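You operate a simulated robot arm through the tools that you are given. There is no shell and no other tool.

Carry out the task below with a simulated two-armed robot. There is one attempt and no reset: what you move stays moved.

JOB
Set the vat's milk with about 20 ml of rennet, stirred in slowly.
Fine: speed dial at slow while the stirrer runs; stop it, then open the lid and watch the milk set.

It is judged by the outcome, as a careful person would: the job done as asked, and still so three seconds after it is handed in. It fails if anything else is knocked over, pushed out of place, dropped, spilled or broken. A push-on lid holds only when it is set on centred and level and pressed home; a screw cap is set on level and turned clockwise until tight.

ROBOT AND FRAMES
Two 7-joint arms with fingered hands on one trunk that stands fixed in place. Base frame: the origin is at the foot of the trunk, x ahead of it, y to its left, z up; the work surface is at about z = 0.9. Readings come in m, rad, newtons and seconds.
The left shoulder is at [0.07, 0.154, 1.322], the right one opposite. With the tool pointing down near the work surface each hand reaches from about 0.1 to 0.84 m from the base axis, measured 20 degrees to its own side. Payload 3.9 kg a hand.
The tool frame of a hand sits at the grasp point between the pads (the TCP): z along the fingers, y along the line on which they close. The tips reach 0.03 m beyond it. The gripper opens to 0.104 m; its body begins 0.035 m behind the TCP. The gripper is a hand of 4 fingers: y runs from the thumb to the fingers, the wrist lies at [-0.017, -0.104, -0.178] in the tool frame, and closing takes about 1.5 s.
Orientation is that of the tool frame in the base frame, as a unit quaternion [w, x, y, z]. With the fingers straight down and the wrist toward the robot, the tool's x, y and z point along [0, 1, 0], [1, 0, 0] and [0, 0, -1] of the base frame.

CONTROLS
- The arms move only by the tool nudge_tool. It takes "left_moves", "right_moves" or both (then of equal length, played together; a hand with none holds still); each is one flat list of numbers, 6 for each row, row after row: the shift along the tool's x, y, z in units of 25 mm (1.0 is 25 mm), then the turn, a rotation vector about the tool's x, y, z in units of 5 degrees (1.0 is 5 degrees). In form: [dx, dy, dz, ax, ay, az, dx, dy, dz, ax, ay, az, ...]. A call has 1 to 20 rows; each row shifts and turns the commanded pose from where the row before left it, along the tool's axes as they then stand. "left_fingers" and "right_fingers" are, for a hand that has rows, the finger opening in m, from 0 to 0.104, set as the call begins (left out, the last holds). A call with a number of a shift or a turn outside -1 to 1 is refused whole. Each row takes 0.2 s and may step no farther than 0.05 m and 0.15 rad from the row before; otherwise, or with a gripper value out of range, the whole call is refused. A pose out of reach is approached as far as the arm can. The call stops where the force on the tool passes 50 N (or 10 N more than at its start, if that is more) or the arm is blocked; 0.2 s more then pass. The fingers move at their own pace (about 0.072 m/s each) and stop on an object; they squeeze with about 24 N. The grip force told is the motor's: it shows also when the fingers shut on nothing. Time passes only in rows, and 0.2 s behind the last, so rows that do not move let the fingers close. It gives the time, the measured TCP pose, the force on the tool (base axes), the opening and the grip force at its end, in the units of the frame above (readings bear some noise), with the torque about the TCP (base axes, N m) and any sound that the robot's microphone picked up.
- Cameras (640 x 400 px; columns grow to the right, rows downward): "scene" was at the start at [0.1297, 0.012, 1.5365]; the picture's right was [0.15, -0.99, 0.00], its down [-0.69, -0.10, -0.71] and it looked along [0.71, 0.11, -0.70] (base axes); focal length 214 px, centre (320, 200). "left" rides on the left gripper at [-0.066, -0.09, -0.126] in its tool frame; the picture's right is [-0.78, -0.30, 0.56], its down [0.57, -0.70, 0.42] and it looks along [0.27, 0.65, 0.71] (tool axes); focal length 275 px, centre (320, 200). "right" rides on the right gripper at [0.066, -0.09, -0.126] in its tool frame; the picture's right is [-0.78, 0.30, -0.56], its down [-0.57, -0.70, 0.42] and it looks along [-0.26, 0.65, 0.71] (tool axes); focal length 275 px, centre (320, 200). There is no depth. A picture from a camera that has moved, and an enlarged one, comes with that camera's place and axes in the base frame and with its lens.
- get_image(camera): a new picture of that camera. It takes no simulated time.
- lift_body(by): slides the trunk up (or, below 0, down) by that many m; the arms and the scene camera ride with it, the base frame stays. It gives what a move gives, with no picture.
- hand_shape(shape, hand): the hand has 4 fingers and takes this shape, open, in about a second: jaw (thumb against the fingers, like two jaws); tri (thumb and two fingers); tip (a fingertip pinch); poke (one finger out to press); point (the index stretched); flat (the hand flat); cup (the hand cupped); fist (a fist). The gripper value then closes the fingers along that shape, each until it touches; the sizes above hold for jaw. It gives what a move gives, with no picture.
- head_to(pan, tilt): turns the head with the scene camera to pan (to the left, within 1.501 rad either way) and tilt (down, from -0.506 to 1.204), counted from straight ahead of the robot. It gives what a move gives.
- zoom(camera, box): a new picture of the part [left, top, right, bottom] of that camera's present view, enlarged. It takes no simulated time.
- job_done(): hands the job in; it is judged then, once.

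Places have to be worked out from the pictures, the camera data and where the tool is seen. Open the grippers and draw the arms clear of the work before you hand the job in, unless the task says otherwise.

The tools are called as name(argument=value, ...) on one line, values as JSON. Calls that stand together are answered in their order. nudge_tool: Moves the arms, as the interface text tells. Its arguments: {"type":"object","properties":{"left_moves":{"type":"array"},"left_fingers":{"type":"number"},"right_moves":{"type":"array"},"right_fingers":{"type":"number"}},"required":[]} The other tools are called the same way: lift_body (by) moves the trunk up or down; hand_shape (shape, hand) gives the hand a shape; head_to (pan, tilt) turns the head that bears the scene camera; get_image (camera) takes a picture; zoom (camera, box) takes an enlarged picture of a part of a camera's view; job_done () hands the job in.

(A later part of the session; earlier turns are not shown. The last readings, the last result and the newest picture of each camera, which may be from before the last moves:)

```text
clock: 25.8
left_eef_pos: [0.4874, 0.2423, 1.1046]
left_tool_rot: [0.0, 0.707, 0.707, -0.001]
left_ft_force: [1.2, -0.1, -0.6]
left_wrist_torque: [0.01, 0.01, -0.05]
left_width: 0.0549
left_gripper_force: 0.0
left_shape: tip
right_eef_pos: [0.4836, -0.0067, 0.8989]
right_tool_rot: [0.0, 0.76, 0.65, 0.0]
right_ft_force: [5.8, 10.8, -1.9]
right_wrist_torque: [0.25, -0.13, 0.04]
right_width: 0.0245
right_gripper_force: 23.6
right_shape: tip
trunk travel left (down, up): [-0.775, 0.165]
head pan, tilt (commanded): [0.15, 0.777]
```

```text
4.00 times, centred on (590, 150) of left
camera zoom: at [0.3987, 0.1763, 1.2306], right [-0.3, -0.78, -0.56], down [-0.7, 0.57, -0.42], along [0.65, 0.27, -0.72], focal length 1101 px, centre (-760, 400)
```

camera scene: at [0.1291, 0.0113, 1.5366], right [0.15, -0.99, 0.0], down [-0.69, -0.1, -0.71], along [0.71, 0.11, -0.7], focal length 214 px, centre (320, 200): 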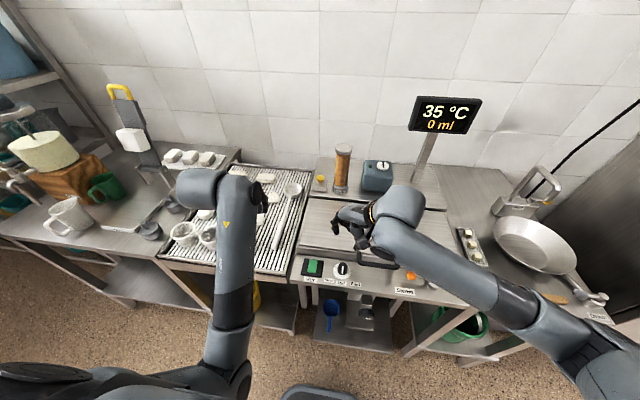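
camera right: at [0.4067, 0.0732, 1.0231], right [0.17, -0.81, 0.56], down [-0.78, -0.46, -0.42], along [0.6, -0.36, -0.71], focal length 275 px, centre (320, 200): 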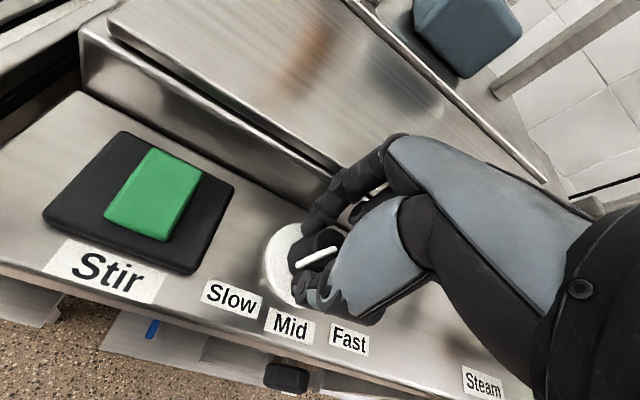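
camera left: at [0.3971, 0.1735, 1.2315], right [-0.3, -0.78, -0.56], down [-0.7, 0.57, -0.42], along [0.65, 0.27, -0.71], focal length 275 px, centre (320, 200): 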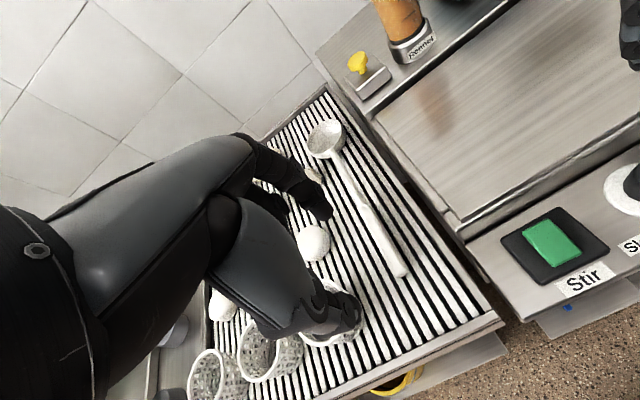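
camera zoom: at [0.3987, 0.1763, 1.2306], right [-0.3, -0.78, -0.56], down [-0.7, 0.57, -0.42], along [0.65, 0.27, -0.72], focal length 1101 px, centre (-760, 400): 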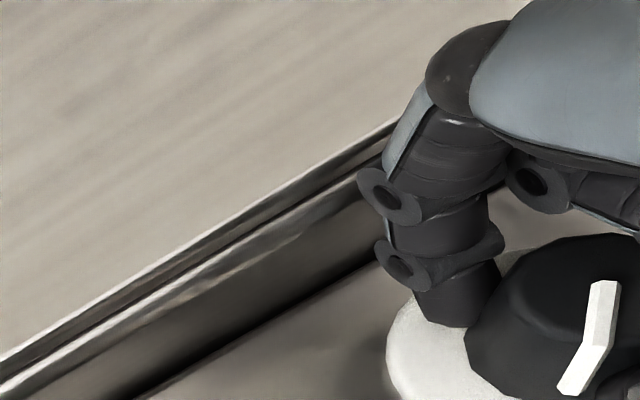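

The pointer now measures about 47°, in line with Slow. I release the knob and rise.

nudge_tool(right_moves=[0, 0, 0, 0, 0, 0, 0, 0, 0, 0, 0, 0, 0, 0, 0, 0, 0, 0, 0, 0, -0.6, 0, 0, 0, 0, 0, -0.8, 0, 0, 0, 0, 0, -1, 0, 0, 0, 0, 0, -1, 0, 0, 0, 0, 0, -1, 0, 0, 0, 0, 0, -1, 0, 0, 0, 0, 0, 0, 0, 0, 0], right_fingers=0.055)

get_image(camera="right")

zoom(camera="left", box=[480, 60, 640, 260])

```text
clock: 28.2
left_eef_pos: [0.4866, 0.2404, 1.1066]
left_tool_rot: [-0.001, 0.707, 0.708, 0.0]
left_ft_force: [0.6, 0.6, 0.1]
left_wrist_torque: [-0.03, 0.02, 0.03]
left_width: 0.0547
left_gripper_force: 0.0
left_shape: tip
right_eef_pos: [0.4789, -0.0333, 1.0144]
right_tool_rot: [0.023, 0.762, 0.647, -0.027]
right_ft_force: [0.4, 0.4, 0.3]
right_wrist_torque: [-0.01, 0.02, 0.0]
right_width: 0.0548
right_gripper_force: 0.0
right_shape: tip
trunk travel left (down, up): [-0.775, 0.165]
head pan, tilt (commanded): [0.15, 0.777]
stopped in row 10 (right hand): the arm was blocked; the commanded pose is now the measured one
```

```text
taken
camera right: at [0.4043, 0.0568, 1.1346], right [0.17, -0.77, 0.61], down [-0.79, -0.48, -0.38], along [0.59, -0.42, -0.69], focal length 275 px, centre (320, 200)
```

right: 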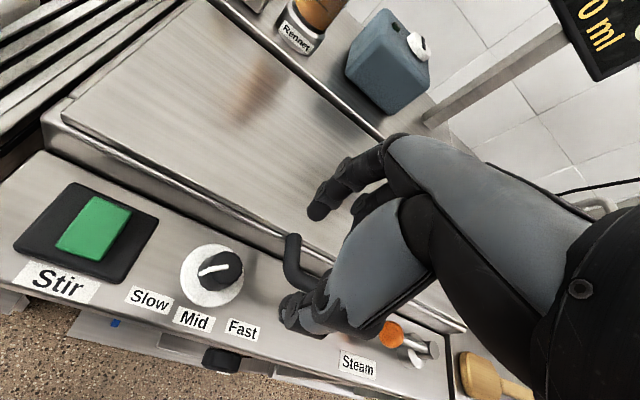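

```text
2.00 times, centred on (560, 160) of left
camera zoom: at [0.3975, 0.1742, 1.2312], right [-0.3, -0.78, -0.56], down [-0.7, 0.57, -0.42], along [0.65, 0.27, -0.71], focal length 551 px, centre (-160, 280)
```

zoom: 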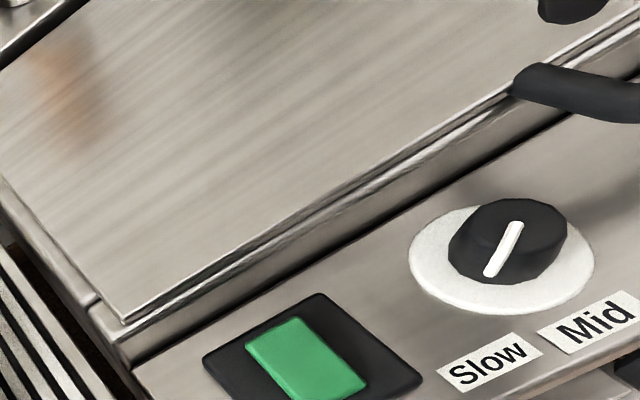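

Knob released (arm stopped at a joint limit while rising, clear of everything). I zoom in on the dial to measure the pointer.

zoom(camera="right", box=[120, 220, 280, 350])

zoom(camera="left", box=[570, 140, 640, 200])

```text
3.08 times, centred on (200, 285) of right
camera zoom: at [0.4043, 0.0568, 1.1346], right [0.17, -0.77, 0.61], down [-0.79, -0.48, -0.38], along [0.59, -0.42, -0.69], focal length 847 px, centre (689, -62)
```

zoom: 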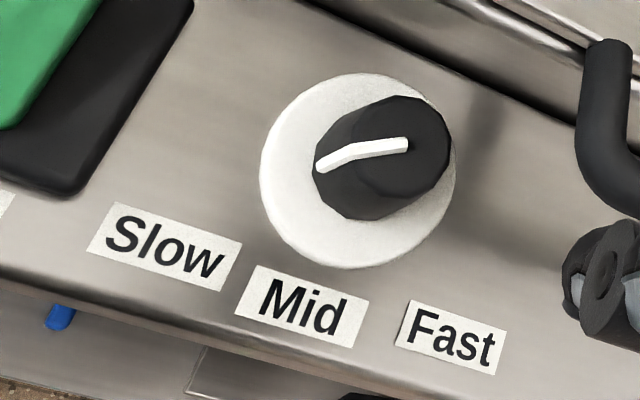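

```text
6.67 times, centred on (605, 170) of left
camera zoom: at [0.3975, 0.1742, 1.2312], right [-0.3, -0.78, -0.56], down [-0.7, 0.57, -0.42], along [0.65, 0.27, -0.71], focal length 1835 px, centre (-1580, 400)
```

zoom: 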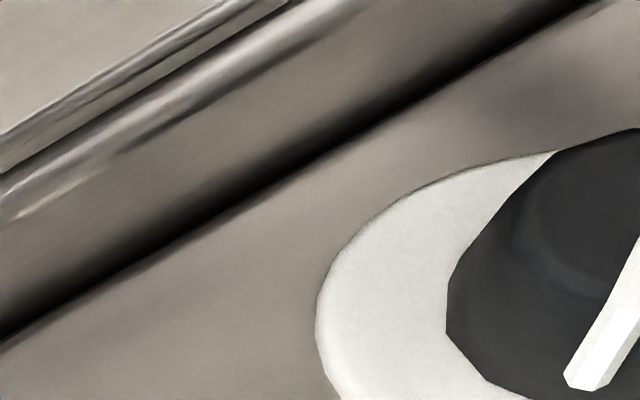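

The pointer seems near 55–60° now, perhaps settled in a detent. I swing the right hand away to the right to get an unobstructed scene view of the dial.

nudge_tool(right_moves=[-0.8, -0.2, -0.4, -0.034, 0.133, -0.977, -0.8, -0.2, -0.4, -0.034, 0.133, -0.977, -0.8, -0.2, -0.4, -0.034, 0.133, -0.977, -0.8, -0.2, -0.4, -0.034, 0.133, -0.977, -0.8, -0.2, -0.4, -0.034, 0.133, -0.977, -0.8, -0.2, -0.4, -0.034, 0.133, -0.977, -0.9, -0.3, 0, 0, 0, 0, -0.9, -0.3, 0, 0, 0, 0, -0.9, -0.3, 0, 0, 0, 0, 0, 0, 0, 0, 0, 0])

zoom(camera="scene", box=[295, 250, 375, 300])

get_image(camera="scene")

```text
clock: 30.4
left_eef_pos: [0.4868, 0.2427, 1.1062]
left_tool_rot: [-0.001, 0.706, 0.708, -0.001]
left_ft_force: [-0.6, -0.4, -0.3]
left_wrist_torque: [-0.02, -0.01, 0.05]
left_width: 0.0548
left_gripper_force: 0.0
left_shape: tip
right_eef_pos: [0.459, -0.2176, 1.0798]
right_tool_rot: [-0.003, 0.574, 0.819, 0.002]
right_ft_force: [-0.2, -0.3, -0.4]
right_wrist_torque: [-0.02, 0.0, -0.01]
right_width: 0.0545
right_gripper_force: 0.1
right_shape: tip
trunk travel left (down, up): [-0.775, 0.165]
head pan, tilt (commanded): [0.15, 0.777]
```

```text
8.00 times, centred on (335, 275) of scene
camera zoom: at [0.1294, 0.0128, 1.5366], right [0.15, -0.99, 0.0], down [-0.69, -0.1, -0.71], along [0.71, 0.11, -0.7], focal length 1716 px, centre (200, -400)
```

zoom: 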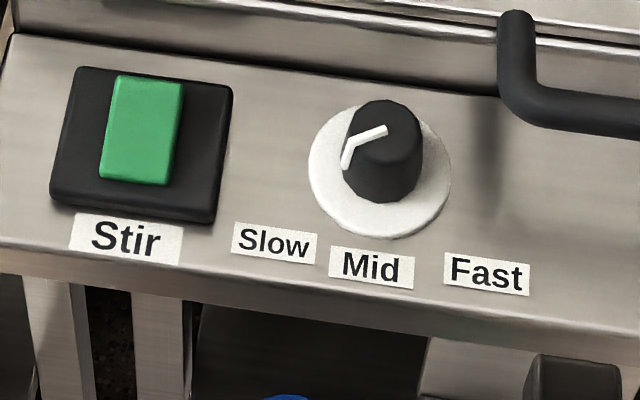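

```text
taken
camera scene: at [0.1294, 0.0128, 1.5366], right [0.15, -0.99, 0.0], down [-0.69, -0.1, -0.71], along [0.71, 0.11, -0.7], focal length 214 px, centre (320, 200)
```

scene: 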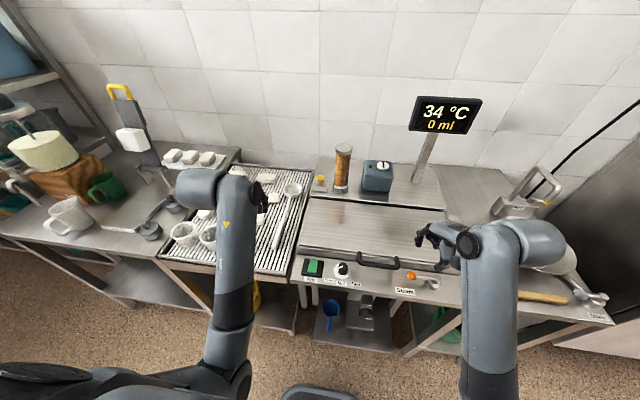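

The dial reads on Slow (~55°), but the temperature has slipped to 34 °C, so I move on promptly. I shape the left hand to poke for the Stir button and look at where the finger is.

hand_shape(shape="poke", hand="left")

get_image(camera="left")

zoom(camera="right", box=[0, 0, 300, 200])

zoom(camera="scene", box=[170, 150, 330, 290])

```text
clock: 31.3
left_eef_pos: [0.4873, 0.241, 1.1061]
left_tool_rot: [-0.001, 0.706, 0.708, 0.0]
left_ft_force: [0.3, 0.6, -0.2]
left_wrist_torque: [-0.03, 0.03, -0.02]
left_width: 0.0002
left_gripper_force: 0.0
left_shape: poke
right_eef_pos: [0.4608, -0.2182, 1.0769]
right_tool_rot: [-0.002, 0.573, 0.82, 0.001]
right_ft_force: [0.2, -0.4, -0.1]
right_wrist_torque: [-0.02, -0.01, -0.01]
right_width: 0.0547
right_gripper_force: 0.1
right_shape: tip
trunk travel left (down, up): [-0.775, 0.165]
head pan, tilt (commanded): [0.15, 0.777]
```

```text
taken
camera left: at [0.3976, 0.1741, 1.2313], right [-0.3, -0.78, -0.56], down [-0.7, 0.57, -0.42], along [0.65, 0.27, -0.71], focal length 275 px, centre (320, 200)
```

left: 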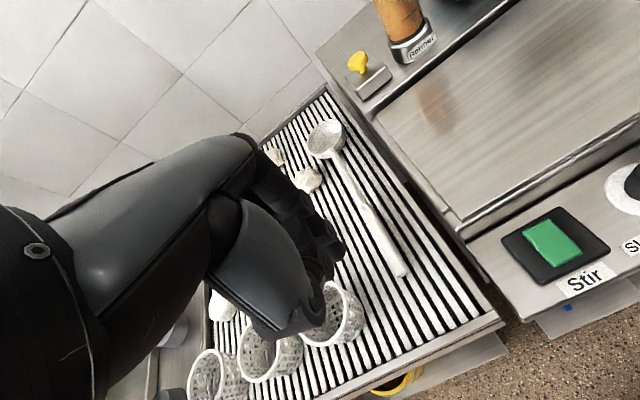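

```text
2.00 times, centred on (150, 100) of right
camera zoom: at [0.3542, -0.187, 1.2037], right [0.54, -0.63, 0.55], down [-0.47, -0.78, -0.43], along [0.7, -0.02, -0.72], focal length 551 px, centre (660, 400)
```

zoom: 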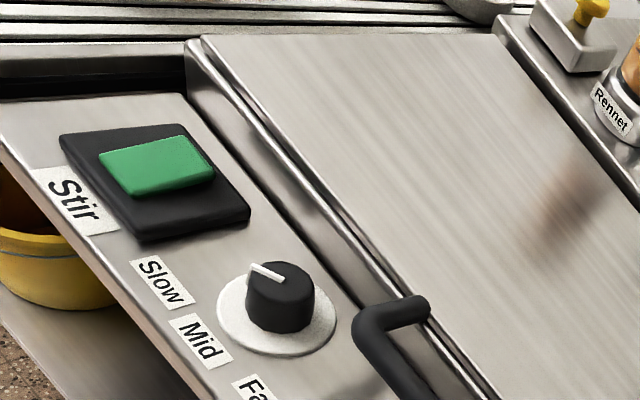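

```text
2.86 times, centred on (250, 220) of scene
camera zoom: at [0.1296, 0.012, 1.5366], right [0.15, -0.99, 0.0], down [-0.69, -0.1, -0.71], along [0.71, 0.11, -0.7], focal length 613 px, centre (520, 143)
```

zoom: 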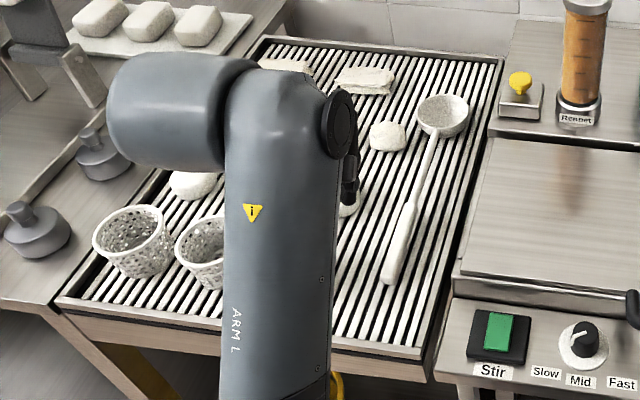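

I zoom in on the left hand to see which finger sticks out.

zoom(camera="left", box=[200, 150, 400, 350])

get_image(camera="right")

```text
2.00 times, centred on (300, 250) of left
camera zoom: at [0.3976, 0.1741, 1.2313], right [-0.3, -0.78, -0.56], down [-0.7, 0.57, -0.42], along [0.65, 0.27, -0.71], focal length 551 px, centre (360, 100)
```

zoom: 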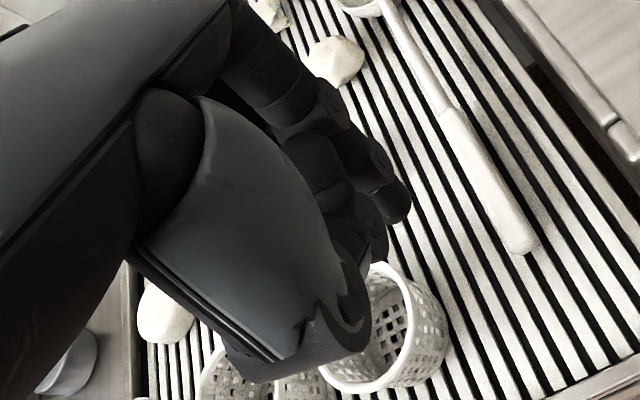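

```text
taken
camera right: at [0.3542, -0.187, 1.2037], right [0.54, -0.63, 0.55], down [-0.47, -0.78, -0.43], along [0.7, -0.02, -0.72], focal length 275 px, centre (320, 200)
```

right: 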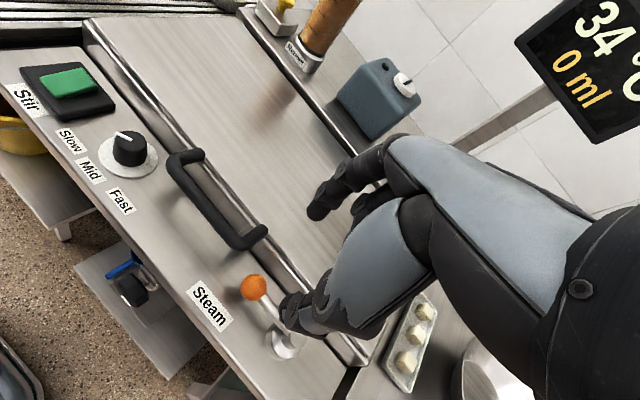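

The poking fingertip sits roughly at the tool axis about 0.035 m past the TCP. I move the left hand sideways over the Stir button and then down to z ≈ 0.96.

nudge_tool(left_moves=[-1, -0.11, 0, 0, 0, 0, -1, -0.11, 0, 0, 0, 0, -1, -0.11, 0, 0, 0, 0, -1, -0.11, 0, 0, 0, 0, -1, -0.11, 0, 0, 0, 0, -1, -0.11, 0, 0, 0, 0, 0, 0, 0.97, 0, 0, 0, 0, 0, 0.97, 0, 0, 0, 0, 0, 0.97, 0, 0, 0, 0, 0, 0.97, 0, 0, 0, 0, 0, 0.97, 0, 0, 0, 0, 0, 0.97, 0, 0, 0, 0, 0, 0, 0, 0, 0])

get_image(camera="left")

get_image(camera="right")

zoom(camera="scene", box=[270, 200, 390, 300])

```text
clock: 34.1
left_eef_pos: [0.4699, 0.0895, 0.9607]
left_tool_rot: [-0.001, 0.706, 0.708, 0.0]
left_ft_force: [0.3, 0.4, -0.9]
left_wrist_torque: [0.0, 0.0, -0.01]
left_width: 0.0002
left_gripper_force: 0.0
left_shape: poke
right_eef_pos: [0.4598, -0.2181, 1.0802]
right_tool_rot: [-0.002, 0.574, 0.819, 0.002]
right_ft_force: [-0.2, 0.5, 0.5]
right_wrist_torque: [0.03, 0.01, -0.01]
right_width: 0.0545
right_gripper_force: 0.0
right_shape: tip
trunk travel left (down, up): [-0.775, 0.165]
head pan, tilt (commanded): [0.15, 0.777]
```

```text
taken
camera left: at [0.3795, 0.0234, 1.0863], right [-0.3, -0.78, -0.56], down [-0.7, 0.57, -0.42], along [0.65, 0.27, -0.71], focal length 275 px, centre (320, 200)
```

left: 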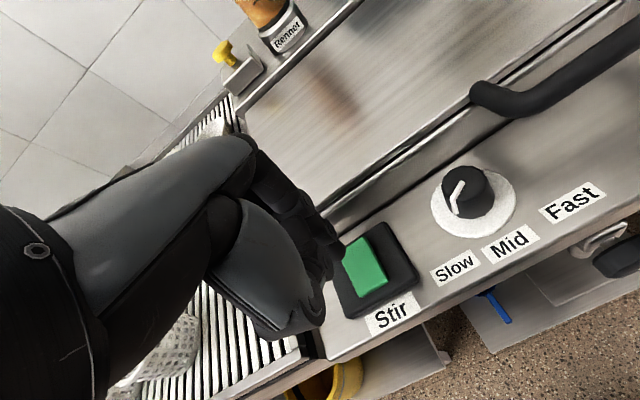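

```text
taken
camera right: at [0.3543, -0.1869, 1.2037], right [0.54, -0.63, 0.55], down [-0.47, -0.78, -0.43], along [0.7, -0.02, -0.72], focal length 275 px, centre (320, 200)
```

right: 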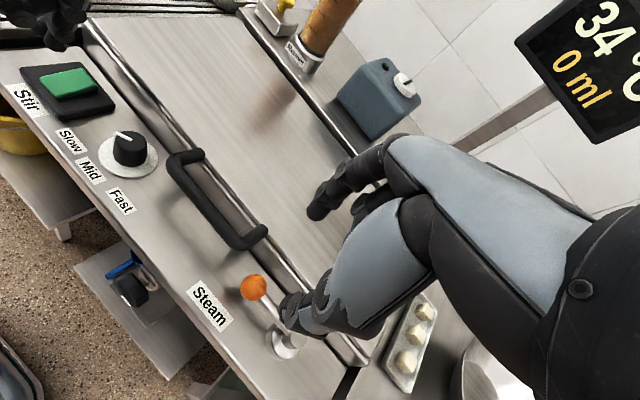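

```text
4.00 times, centred on (330, 250) of scene
camera zoom: at [0.1297, 0.0122, 1.5365], right [0.15, -0.99, 0.0], down [-0.69, -0.1, -0.71], along [0.71, 0.11, -0.7], focal length 858 px, centre (280, 0)
```

zoom: 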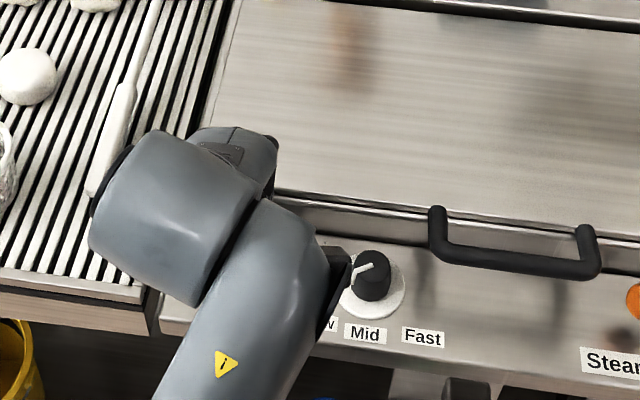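

I zoom from the right camera on the left fingertip above the green button.

zoom(camera="right", box=[0, 0, 160, 120])

zoom(camera="left", box=[220, 170, 440, 350])

```text
3.33 times, centred on (80, 60) of right
camera zoom: at [0.3543, -0.1869, 1.2037], right [0.54, -0.63, 0.55], down [-0.47, -0.78, -0.43], along [0.7, -0.02, -0.72], focal length 918 px, centre (1120, 667)
```

zoom: 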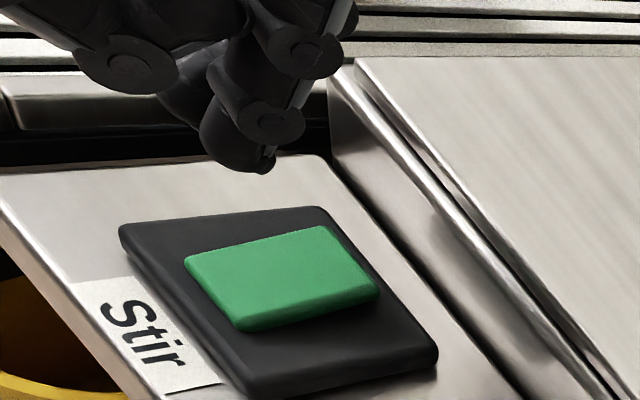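

```text
2.22 times, centred on (330, 260) of left
camera zoom: at [0.3795, 0.0234, 1.0863], right [-0.3, -0.78, -0.56], down [-0.7, 0.57, -0.42], along [0.65, 0.27, -0.71], focal length 612 px, centre (298, 67)
```

zoom: 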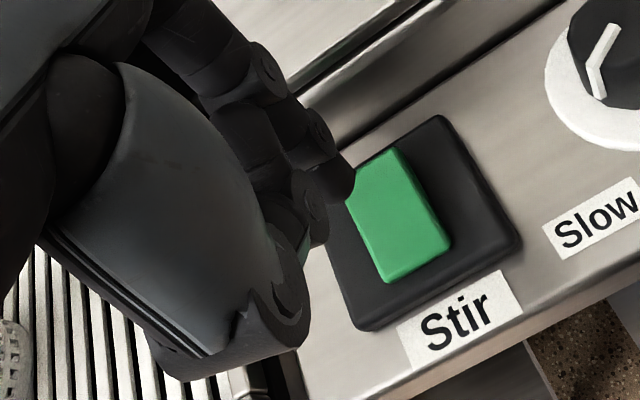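

The fingertip is at (0.4785, 0.0905, 0.921), right above the button. I descend onto it, ending with small steps, and read the force and sound.

nudge_tool(left_moves=[0, 0, 0.6, 0, 0, 0, 0, 0, 0.5, 0, 0, 0, 0, 0, 0.3, 0, 0, 0, 0, 0, 0.1, 0, 0, 0, 0, 0, 0.1, 0, 0, 0, 0, 0, 0.1, 0, 0, 0])

zoom(camera="right", box=[0, 0, 160, 120])

```text
clock: 35.5
left_eef_pos: [0.4703, 0.092, 0.9186]
left_tool_rot: [-0.001, 0.706, 0.708, -0.001]
left_ft_force: [0.9, 0.0, 0.6]
left_wrist_torque: [0.02, 0.02, -0.02]
left_width: 0.0001
left_gripper_force: 0.0
left_shape: poke
right_eef_pos: [0.4593, -0.2185, 1.0787]
right_tool_rot: [-0.002, 0.573, 0.819, 0.002]
right_ft_force: [0.6, -0.4, 0.6]
right_wrist_torque: [0.0, 0.01, 0.04]
right_width: 0.0547
right_gripper_force: 0.2
right_shape: tip
trunk travel left (down, up): [-0.775, 0.165]
head pan, tilt (commanded): [0.15, 0.777]
```

```text
3.33 times, centred on (80, 60) of right
camera zoom: at [0.3542, -0.1869, 1.2037], right [0.54, -0.63, 0.55], down [-0.47, -0.78, -0.43], along [0.7, -0.02, -0.72], focal length 918 px, centre (1120, 667)
```

zoom: 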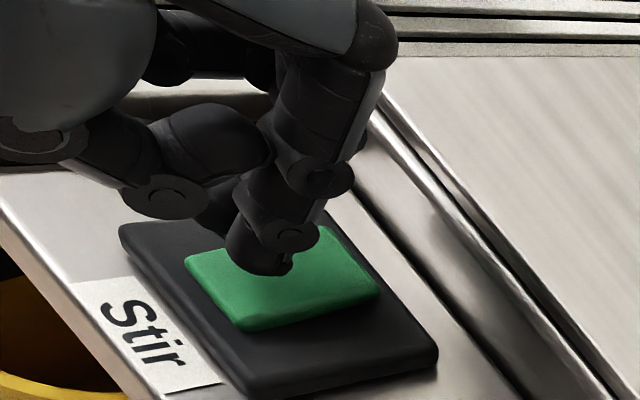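

No contact yet. I continue down in 2.5 mm steps.

nudge_tool(left_moves=[0, 0, 0.1, 0, 0, 0, 0, 0, 0.1, 0, 0, 0, 0, 0, 0.1, 0, 0, 0, 0, 0, 0.1, 0, 0, 0])

zoom(camera="right", box=[0, 0, 160, 120])

```text
clock: 36.5
left_eef_pos: [0.4698, 0.0913, 0.9099]
left_tool_rot: [0.0, 0.707, 0.708, 0.001]
left_ft_force: [0.9, 0.5, 2.1]
left_wrist_torque: [-0.01, -0.01, 0.01]
left_width: 0.0002
left_gripper_force: 0.0
left_shape: poke
right_eef_pos: [0.459, -0.2179, 1.0778]
right_tool_rot: [-0.001, 0.574, 0.819, 0.001]
right_ft_force: [0.1, -0.1, 0.5]
right_wrist_torque: [-0.04, 0.03, 0.0]
right_width: 0.0546
right_gripper_force: 0.0
right_shape: tip
trunk travel left (down, up): [-0.775, 0.165]
head pan, tilt (commanded): [0.15, 0.777]
```

```text
3.33 times, centred on (80, 60) of right
camera zoom: at [0.3539, -0.1869, 1.2039], right [0.54, -0.63, 0.55], down [-0.46, -0.78, -0.43], along [0.7, -0.02, -0.72], focal length 918 px, centre (1120, 667)
```

zoom: 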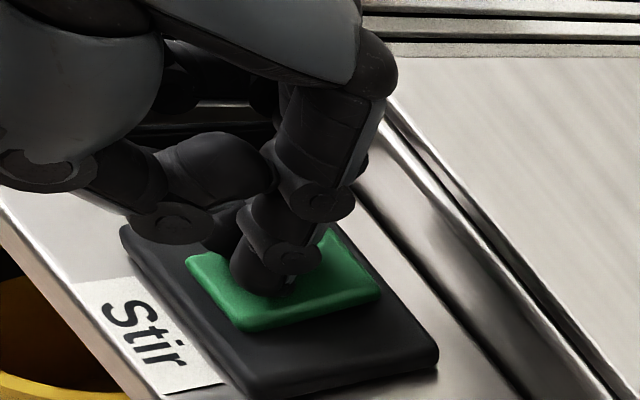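

Contact has begun (2 N). I press a few millimetres more.

nudge_tool(left_moves=[0, 0, 0.1, 0, 0, 0, 0, 0, 0.1, 0, 0, 0])

zoom(camera="right", box=[0, 0, 160, 120])

```text
clock: 37.1
left_eef_pos: [0.469, 0.091, 0.9086]
left_tool_rot: [0.004, 0.706, 0.708, 0.004]
left_ft_force: [2.7, 2.6, 32.4]
left_wrist_torque: [-0.13, -0.16, 0.03]
left_width: 0.0
left_gripper_force: 0.0
left_shape: poke
right_eef_pos: [0.4577, -0.2183, 1.0799]
right_tool_rot: [-0.002, 0.573, 0.819, 0.002]
right_ft_force: [0.7, 0.7, 0.4]
right_wrist_torque: [-0.02, -0.03, -0.01]
right_width: 0.0546
right_gripper_force: 0.1
right_shape: tip
trunk travel left (down, up): [-0.775, 0.165]
head pan, tilt (commanded): [0.15, 0.777]
```

```text
3.33 times, centred on (80, 60) of right
camera zoom: at [0.351, -0.1868, 1.2053], right [0.54, -0.63, 0.55], down [-0.46, -0.78, -0.43], along [0.7, -0.02, -0.71], focal length 918 px, centre (1120, 667)
```

zoom: 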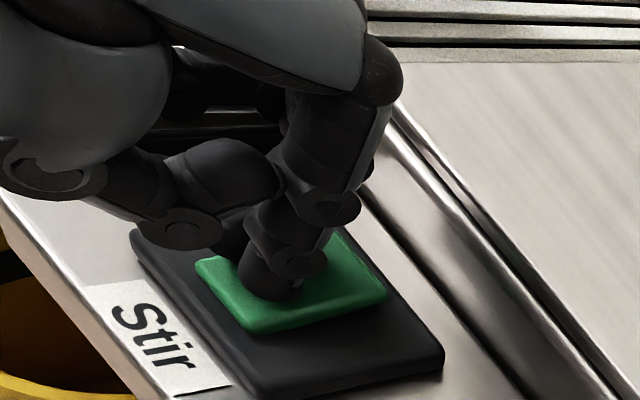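

The button took 32 N, so it is bottomed. I back off and check for a change of state or sound.

nudge_tool(left_moves=[0, 0, -0.3, 0, 0, 0, 0, 0, -0.5, 0, 0, 0, 0, 0, -0.8, 0, 0, 0, 0, 0, -0.8, 0, 0, 0, 0, 0, 0, 0, 0, 0])

zoom(camera="right", box=[0, 0, 160, 120])

get_image(camera="scene")

```text
clock: 38.3
left_eef_pos: [0.4689, 0.0918, 0.9623]
left_tool_rot: [-0.003, 0.707, 0.707, 0.0]
left_ft_force: [0.3, 0.1, -0.9]
left_wrist_torque: [0.0, 0.0, -0.03]
left_width: 0.0001
left_gripper_force: 0.0
left_shape: poke
right_eef_pos: [0.4592, -0.2178, 1.0785]
right_tool_rot: [-0.003, 0.575, 0.818, 0.001]
right_ft_force: [-0.1, 0.6, -0.6]
right_wrist_torque: [-0.01, -0.03, -0.02]
right_width: 0.0545
right_gripper_force: 0.0
right_shape: tip
trunk travel left (down, up): [-0.775, 0.165]
head pan, tilt (commanded): [0.15, 0.777]
```

```text
3.33 times, centred on (80, 60) of right
camera zoom: at [0.3541, -0.1868, 1.2037], right [0.54, -0.63, 0.55], down [-0.46, -0.78, -0.43], along [0.7, -0.02, -0.72], focal length 918 px, centre (1120, 667)
```

zoom: 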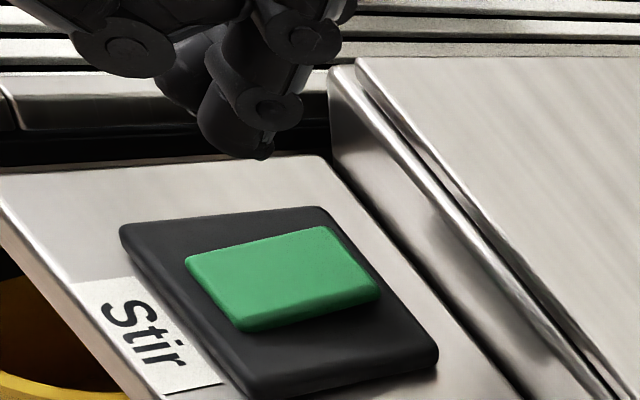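

```text
taken
camera scene: at [0.1294, 0.0124, 1.5366], right [0.15, -0.99, 0.0], down [-0.69, -0.1, -0.71], along [0.71, 0.11, -0.7], focal length 214 px, centre (320, 200)
```

scene: 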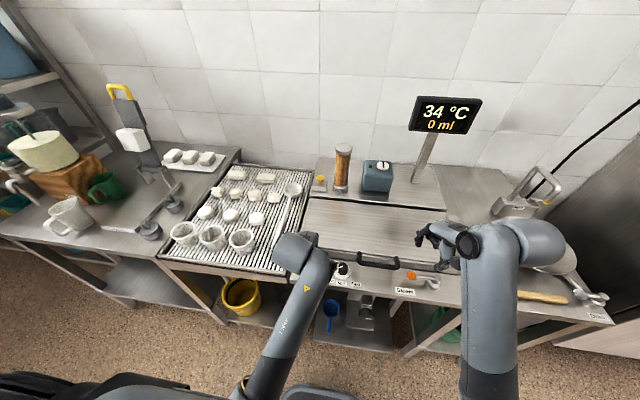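

No sound and the button looks unchanged. I zoom in on the switch and the blue box to understand how they work.

zoom(camera="right", box=[20, 50, 120, 125])

zoom(camera="right", box=[240, 0, 440, 140])

zoom(camera="left", box=[320, 200, 440, 330])

zoom(camera="scene", box=[350, 150, 410, 200])

```text
5.33 times, centred on (70, 88) of right
camera zoom: at [0.3541, -0.1868, 1.2037], right [0.54, -0.63, 0.55], down [-0.46, -0.78, -0.43], along [0.7, -0.02, -0.72], focal length 1468 px, centre (1653, 800)
```

zoom: 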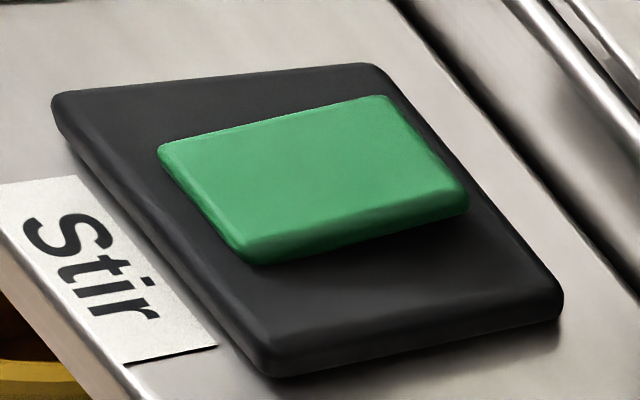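

```text
2.86 times, centred on (340, 70) of right
camera zoom: at [0.3541, -0.1868, 1.2037], right [0.54, -0.63, 0.55], down [-0.46, -0.78, -0.43], along [0.7, -0.02, -0.72], focal length 786 px, centre (263, 571)
```

zoom: 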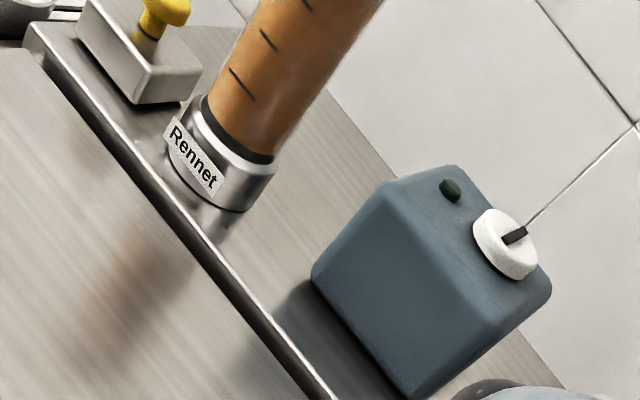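

```text
3.08 times, centred on (380, 265) of left
camera zoom: at [0.3808, 0.0259, 1.0884], right [-0.3, -0.77, -0.56], down [-0.7, 0.57, -0.42], along [0.65, 0.27, -0.71], focal length 847 px, centre (135, 0)
```

zoom: 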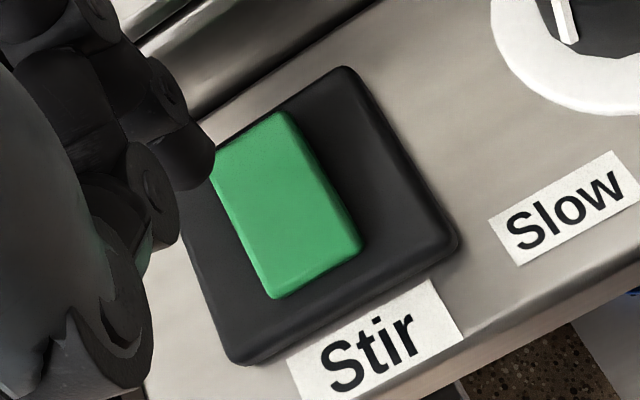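

```text
8.00 times, centred on (380, 175) of scene
camera zoom: at [0.1294, 0.0124, 1.5366], right [0.15, -0.99, 0.0], down [-0.69, -0.1, -0.71], along [0.71, 0.11, -0.7], focal length 1716 px, centre (-160, 400)
```

zoom: 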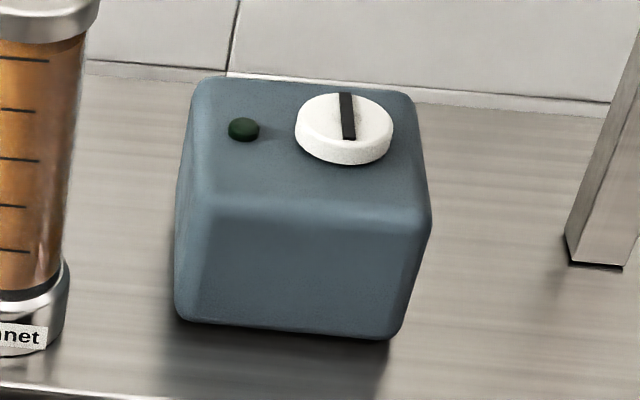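

Triangulating the green piece's corners shows its back end (+x) about 7 mm higher than its front: it is a rocker, and I pressed over its pivot. I shift 16 mm toward the back end and press there.

nudge_tool(left_moves=[-0.1, 0.64, 0, 0, 0, 0, 0, 0, 0.7, 0, 0, 0, 0, 0, 0.5, 0, 0, 0, 0, 0, 0.15, 0, 0, 0, 0, 0, 0.1, 0, 0, 0, 0, 0, 0.1, 0, 0, 0, 0, 0, 0.1, 0, 0, 0, 0, 0, 0.1, 0, 0, 0])

zoom(camera="right", box=[0, 0, 160, 120])

```text
clock: 40.1
left_eef_pos: [0.4866, 0.0891, 0.9193]
left_tool_rot: [-0.001, 0.707, 0.708, 0.0]
left_ft_force: [0.0, -1.0, -0.1]
left_wrist_torque: [-0.02, 0.0, -0.01]
left_width: 0.0
left_gripper_force: 0.1
left_shape: poke
right_eef_pos: [0.4592, -0.2188, 1.0775]
right_tool_rot: [-0.002, 0.573, 0.819, 0.002]
right_ft_force: [-0.3, 0.0, -0.4]
right_wrist_torque: [0.0, -0.01, 0.01]
right_width: 0.0547
right_gripper_force: 0.2
right_shape: tip
trunk travel left (down, up): [-0.775, 0.165]
head pan, tilt (commanded): [0.15, 0.777]
```

```text
3.33 times, centred on (80, 60) of right
camera zoom: at [0.3541, -0.1869, 1.2037], right [0.54, -0.63, 0.55], down [-0.46, -0.78, -0.43], along [0.7, -0.02, -0.72], focal length 918 px, centre (1120, 667)
```

zoom: 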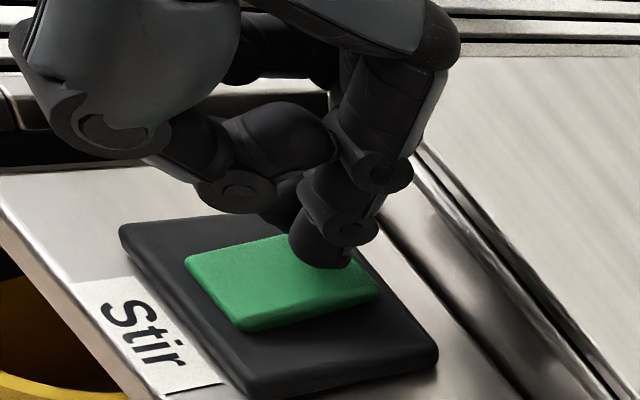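

Fingertip is over the back end, still no contact. I continue down in small steps.

nudge_tool(left_moves=[0, 0, 0.1, 0, 0, 0, 0, 0, 0.1, 0, 0, 0, 0, 0, 0.1, 0, 0, 0, 0, 0, 0.1, 0, 0, 0])

zoom(camera="right", box=[0, 0, 160, 120])

```text
clock: 41.1
left_eef_pos: [0.4858, 0.0892, 0.9107]
left_tool_rot: [-0.002, 0.707, 0.708, 0.002]
left_ft_force: [1.8, 0.9, 4.7]
left_wrist_torque: [0.03, -0.07, -0.05]
left_width: 0.0
left_gripper_force: 0.0
left_shape: poke
right_eef_pos: [0.4589, -0.2188, 1.0795]
right_tool_rot: [-0.002, 0.574, 0.819, 0.002]
right_ft_force: [0.5, -0.4, -0.5]
right_wrist_torque: [-0.01, 0.01, 0.02]
right_width: 0.0547
right_gripper_force: 0.0
right_shape: tip
trunk travel left (down, up): [-0.775, 0.165]
head pan, tilt (commanded): [0.15, 0.777]
```

```text
3.33 times, centred on (80, 60) of right
camera zoom: at [0.354, -0.1871, 1.2038], right [0.54, -0.63, 0.55], down [-0.46, -0.78, -0.43], along [0.7, -0.02, -0.72], focal length 918 px, centre (1120, 667)
```

zoom: 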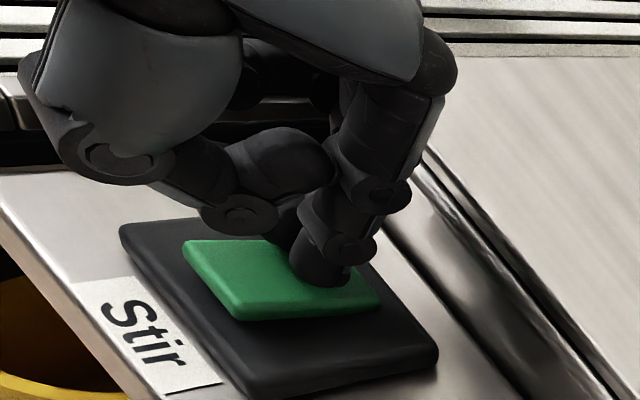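

The rocker is tilting: its front end is rising. A little more to finish the throw.

nudge_tool(left_moves=[0, 0, 0.1, 0, 0, 0, 0, 0, 0.1, 0, 0, 0])

zoom(camera="right", box=[0, 0, 160, 120])

```text
clock: 41.7
left_eef_pos: [0.4869, 0.0909, 0.9095]
left_tool_rot: [0.003, 0.707, 0.707, 0.004]
left_ft_force: [12.2, 1.7, 30.2]
left_wrist_torque: [0.39, -0.29, -0.13]
left_width: 0.0003
left_gripper_force: 0.1
left_shape: poke
right_eef_pos: [0.4588, -0.2194, 1.0791]
right_tool_rot: [-0.001, 0.574, 0.819, 0.001]
right_ft_force: [0.2, -0.3, -0.2]
right_wrist_torque: [0.01, 0.03, -0.01]
right_width: 0.0548
right_gripper_force: 0.0
right_shape: tip
trunk travel left (down, up): [-0.775, 0.165]
head pan, tilt (commanded): [0.15, 0.777]
```

```text
3.33 times, centred on (80, 60) of right
camera zoom: at [0.3526, -0.1873, 1.2047], right [0.54, -0.63, 0.55], down [-0.46, -0.78, -0.43], along [0.7, -0.02, -0.71], focal length 918 px, centre (1120, 667)
```

zoom: 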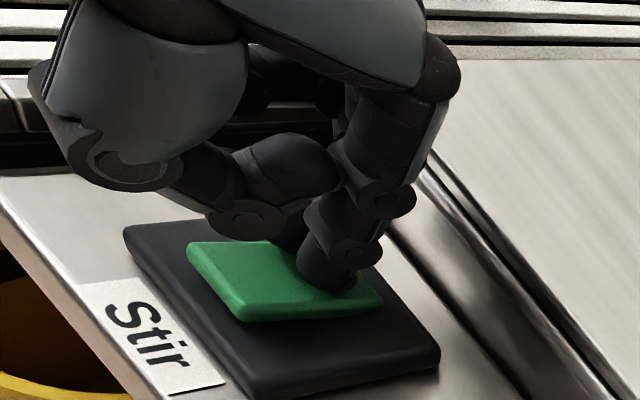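

The rocker is fully thrown (30 N at the stop). I lift off and check that it stays over and whether anything is heard.

nudge_tool(left_moves=[0, 0, -0.3, 0, 0, 0, 0, 0, -0.6, 0, 0, 0, 0, 0, -1, 0, 0, 0, 0, 0, -1, 0, 0, 0, 0, 0, -1, 0, 0, 0, 0, 0, 0, 0, 0, 0])

zoom(camera="right", box=[0, 0, 160, 120])

get_image(camera="right")

```text
clock: 43.1
left_eef_pos: [0.4815, 0.1077, 0.9889]
left_tool_rot: [-0.027, 0.707, 0.707, 0.019]
left_ft_force: [0.7, 0.0, -0.8]
left_wrist_torque: [-0.03, 0.03, 0.01]
left_width: 0.0
left_gripper_force: 0.0
left_shape: poke
right_eef_pos: [0.4603, -0.2187, 1.078]
right_tool_rot: [-0.002, 0.574, 0.819, 0.001]
right_ft_force: [0.6, 0.6, 0.1]
right_wrist_torque: [-0.02, -0.01, 0.01]
right_width: 0.0544
right_gripper_force: 0.1
right_shape: tip
trunk travel left (down, up): [-0.775, 0.165]
head pan, tilt (commanded): [0.15, 0.777]
```

```text
3.33 times, centred on (80, 60) of right
camera zoom: at [0.3541, -0.1871, 1.2037], right [0.54, -0.63, 0.55], down [-0.46, -0.78, -0.43], along [0.7, -0.02, -0.72], focal length 918 px, centre (1120, 667)
```

zoom: 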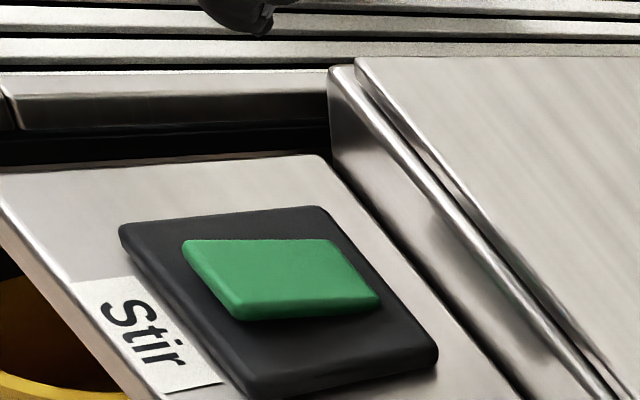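

```text
taken
camera right: at [0.3541, -0.1871, 1.2037], right [0.54, -0.63, 0.55], down [-0.46, -0.78, -0.43], along [0.7, -0.02, -0.72], focal length 275 px, centre (320, 200)
```

right: 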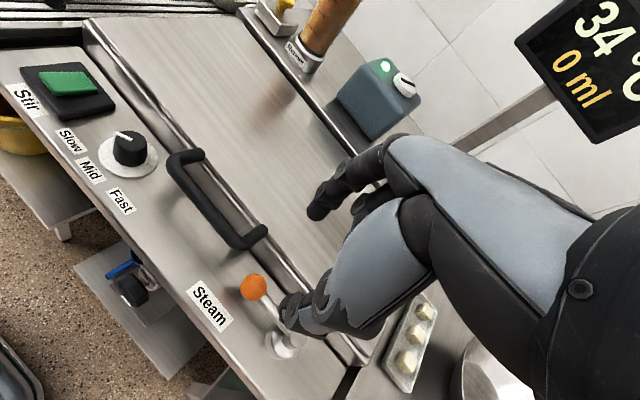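

The lamp on the blue box now glows green: it is the stirrer drive, and it is running with the dial on Slow. Now the left hand goes up, turns its wrist a little to the left (yaw +25°) and forward toward the yellow rennet doser.

nudge_tool(left_moves=[0.4, 0.8, -0.7, 0, 0, 0, 0.4, 0.8, -0.7, -0.058, -0.14, 0, 0.4, 0.8, -0.9, -0.058, -0.14, 0, 0.3, 0.8, -0.9, -0.058, -0.14, 0, 0.2, 0.8, -0.9, -0.058, -0.14, 0, 0, 0.8, -0.9, -0.058, -0.14, 1, 0, 0.8, -0.4, 0, 0, 1, 0, 0.8, 0, 0, 0, 1, 0, 0.8, 0, 0, 0, 1, 0, 0.8, 0, 0, 0, 1, 0, 0, 0, 0, 0, 0])

get_image(camera="left")

get_image(camera="scene")

```text
clock: 45.5
left_eef_pos: [0.6818, 0.1161, 1.1398]
left_tool_rot: [0.031, 0.843, 0.537, -0.006]
left_ft_force: [0.2, -0.5, 0.0]
left_wrist_torque: [-0.04, 0.01, 0.01]
left_width: 0.0
left_gripper_force: 0.3
left_shape: poke
right_eef_pos: [0.4598, -0.2181, 1.0785]
right_tool_rot: [-0.002, 0.574, 0.819, 0.001]
right_ft_force: [-0.1, -0.7, -0.3]
right_wrist_torque: [-0.01, 0.01, 0.01]
right_width: 0.0544
right_gripper_force: 0.1
right_shape: tip
trunk travel left (down, up): [-0.775, 0.165]
head pan, tilt (commanded): [0.15, 0.777]
```

```text
taken
camera left: at [0.5696, 0.1028, 1.2641], right [-0.58, -0.61, -0.54], down [-0.38, 0.79, -0.48], along [0.72, -0.08, -0.69], focal length 275 px, centre (320, 200)
```

left: 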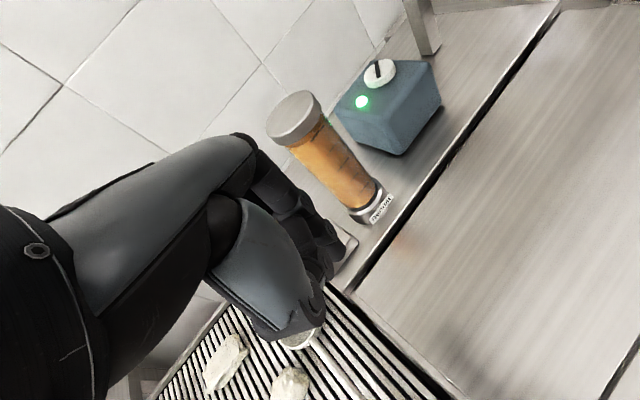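

```text
taken
camera scene: at [0.1291, 0.0119, 1.5366], right [0.15, -0.99, 0.0], down [-0.69, -0.1, -0.71], along [0.71, 0.11, -0.7], focal length 214 px, centre (320, 200)
```

scene: 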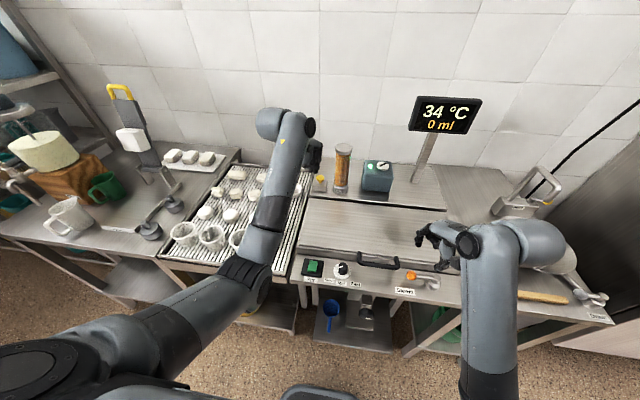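

I refine the yellow plunger to about (0.82, 0.113, 0.975). I level the tool and move forward so the fingertip is above it, staying at z ≈ 1.14.

nudge_tool(left_moves=[0, 0, 0, 0.26, 0.25, 0, 0, 0, 0, 0.26, 0.25, 0, 0.44, 0.942, 0, 0, 0, 0, 0.44, 0.942, 0, 0, 0, 0, 0.44, 0.942, 0, 0, 0, 0, 0.44, 0.942, 0, 0, 0, 0, 0.44, 0.942, 0, 0, 0, 0, 0, 0, 0, 0, 0, 0])

get_image(camera="left")

zoom(camera="scene", box=[280, 110, 400, 210])

zoom(camera="right", box=[220, 0, 420, 130])

```text
clock: 47.3
left_eef_pos: [0.8109, 0.118, 1.1393]
left_tool_rot: [0.001, 0.843, 0.538, 0.001]
left_ft_force: [0.0, 0.1, 0.5]
left_wrist_torque: [-0.03, 0.02, -0.03]
left_width: 0.0
left_gripper_force: 0.1
left_shape: poke
right_eef_pos: [0.4588, -0.2186, 1.0795]
right_tool_rot: [-0.003, 0.575, 0.818, 0.001]
right_ft_force: [-1.0, -0.1, 0.5]
right_wrist_torque: [0.0, 0.02, -0.04]
right_width: 0.0548
right_gripper_force: 0.0
right_shape: tip
trunk travel left (down, up): [-0.775, 0.165]
head pan, tilt (commanded): [0.15, 0.777]
```

```text
taken
camera left: at [0.7019, 0.0965, 1.2642], right [-0.59, -0.58, -0.56], down [-0.39, 0.81, -0.43], along [0.7, -0.03, -0.71], focal length 275 px, centre (320, 200)
```

left: 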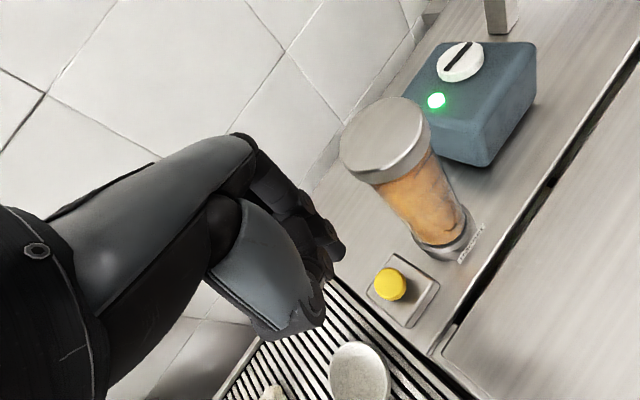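

```text
4.00 times, centred on (340, 160) of scene
camera zoom: at [0.129, 0.0124, 1.5366], right [0.15, -0.99, 0.0], down [-0.69, -0.1, -0.71], along [0.71, 0.11, -0.7], focal length 858 px, centre (240, 360)
```

zoom: 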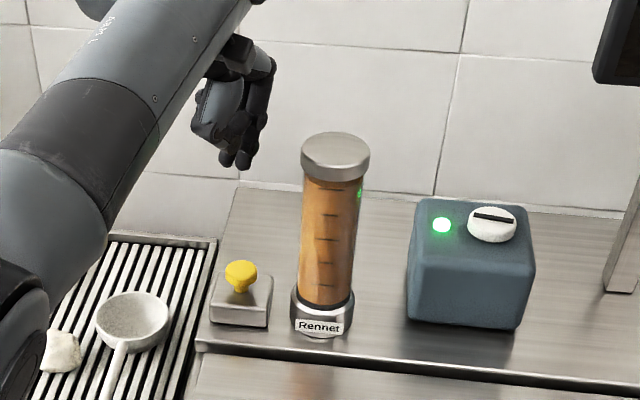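

```text
3.08 times, centred on (320, 65) of right
camera zoom: at [0.3538, -0.1868, 1.2038], right [0.54, -0.63, 0.55], down [-0.46, -0.78, -0.43], along [0.7, -0.02, -0.72], focal length 847 px, centre (320, 615)
```

zoom: 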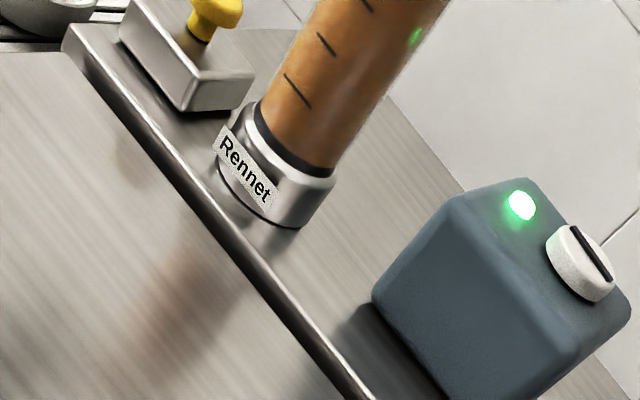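

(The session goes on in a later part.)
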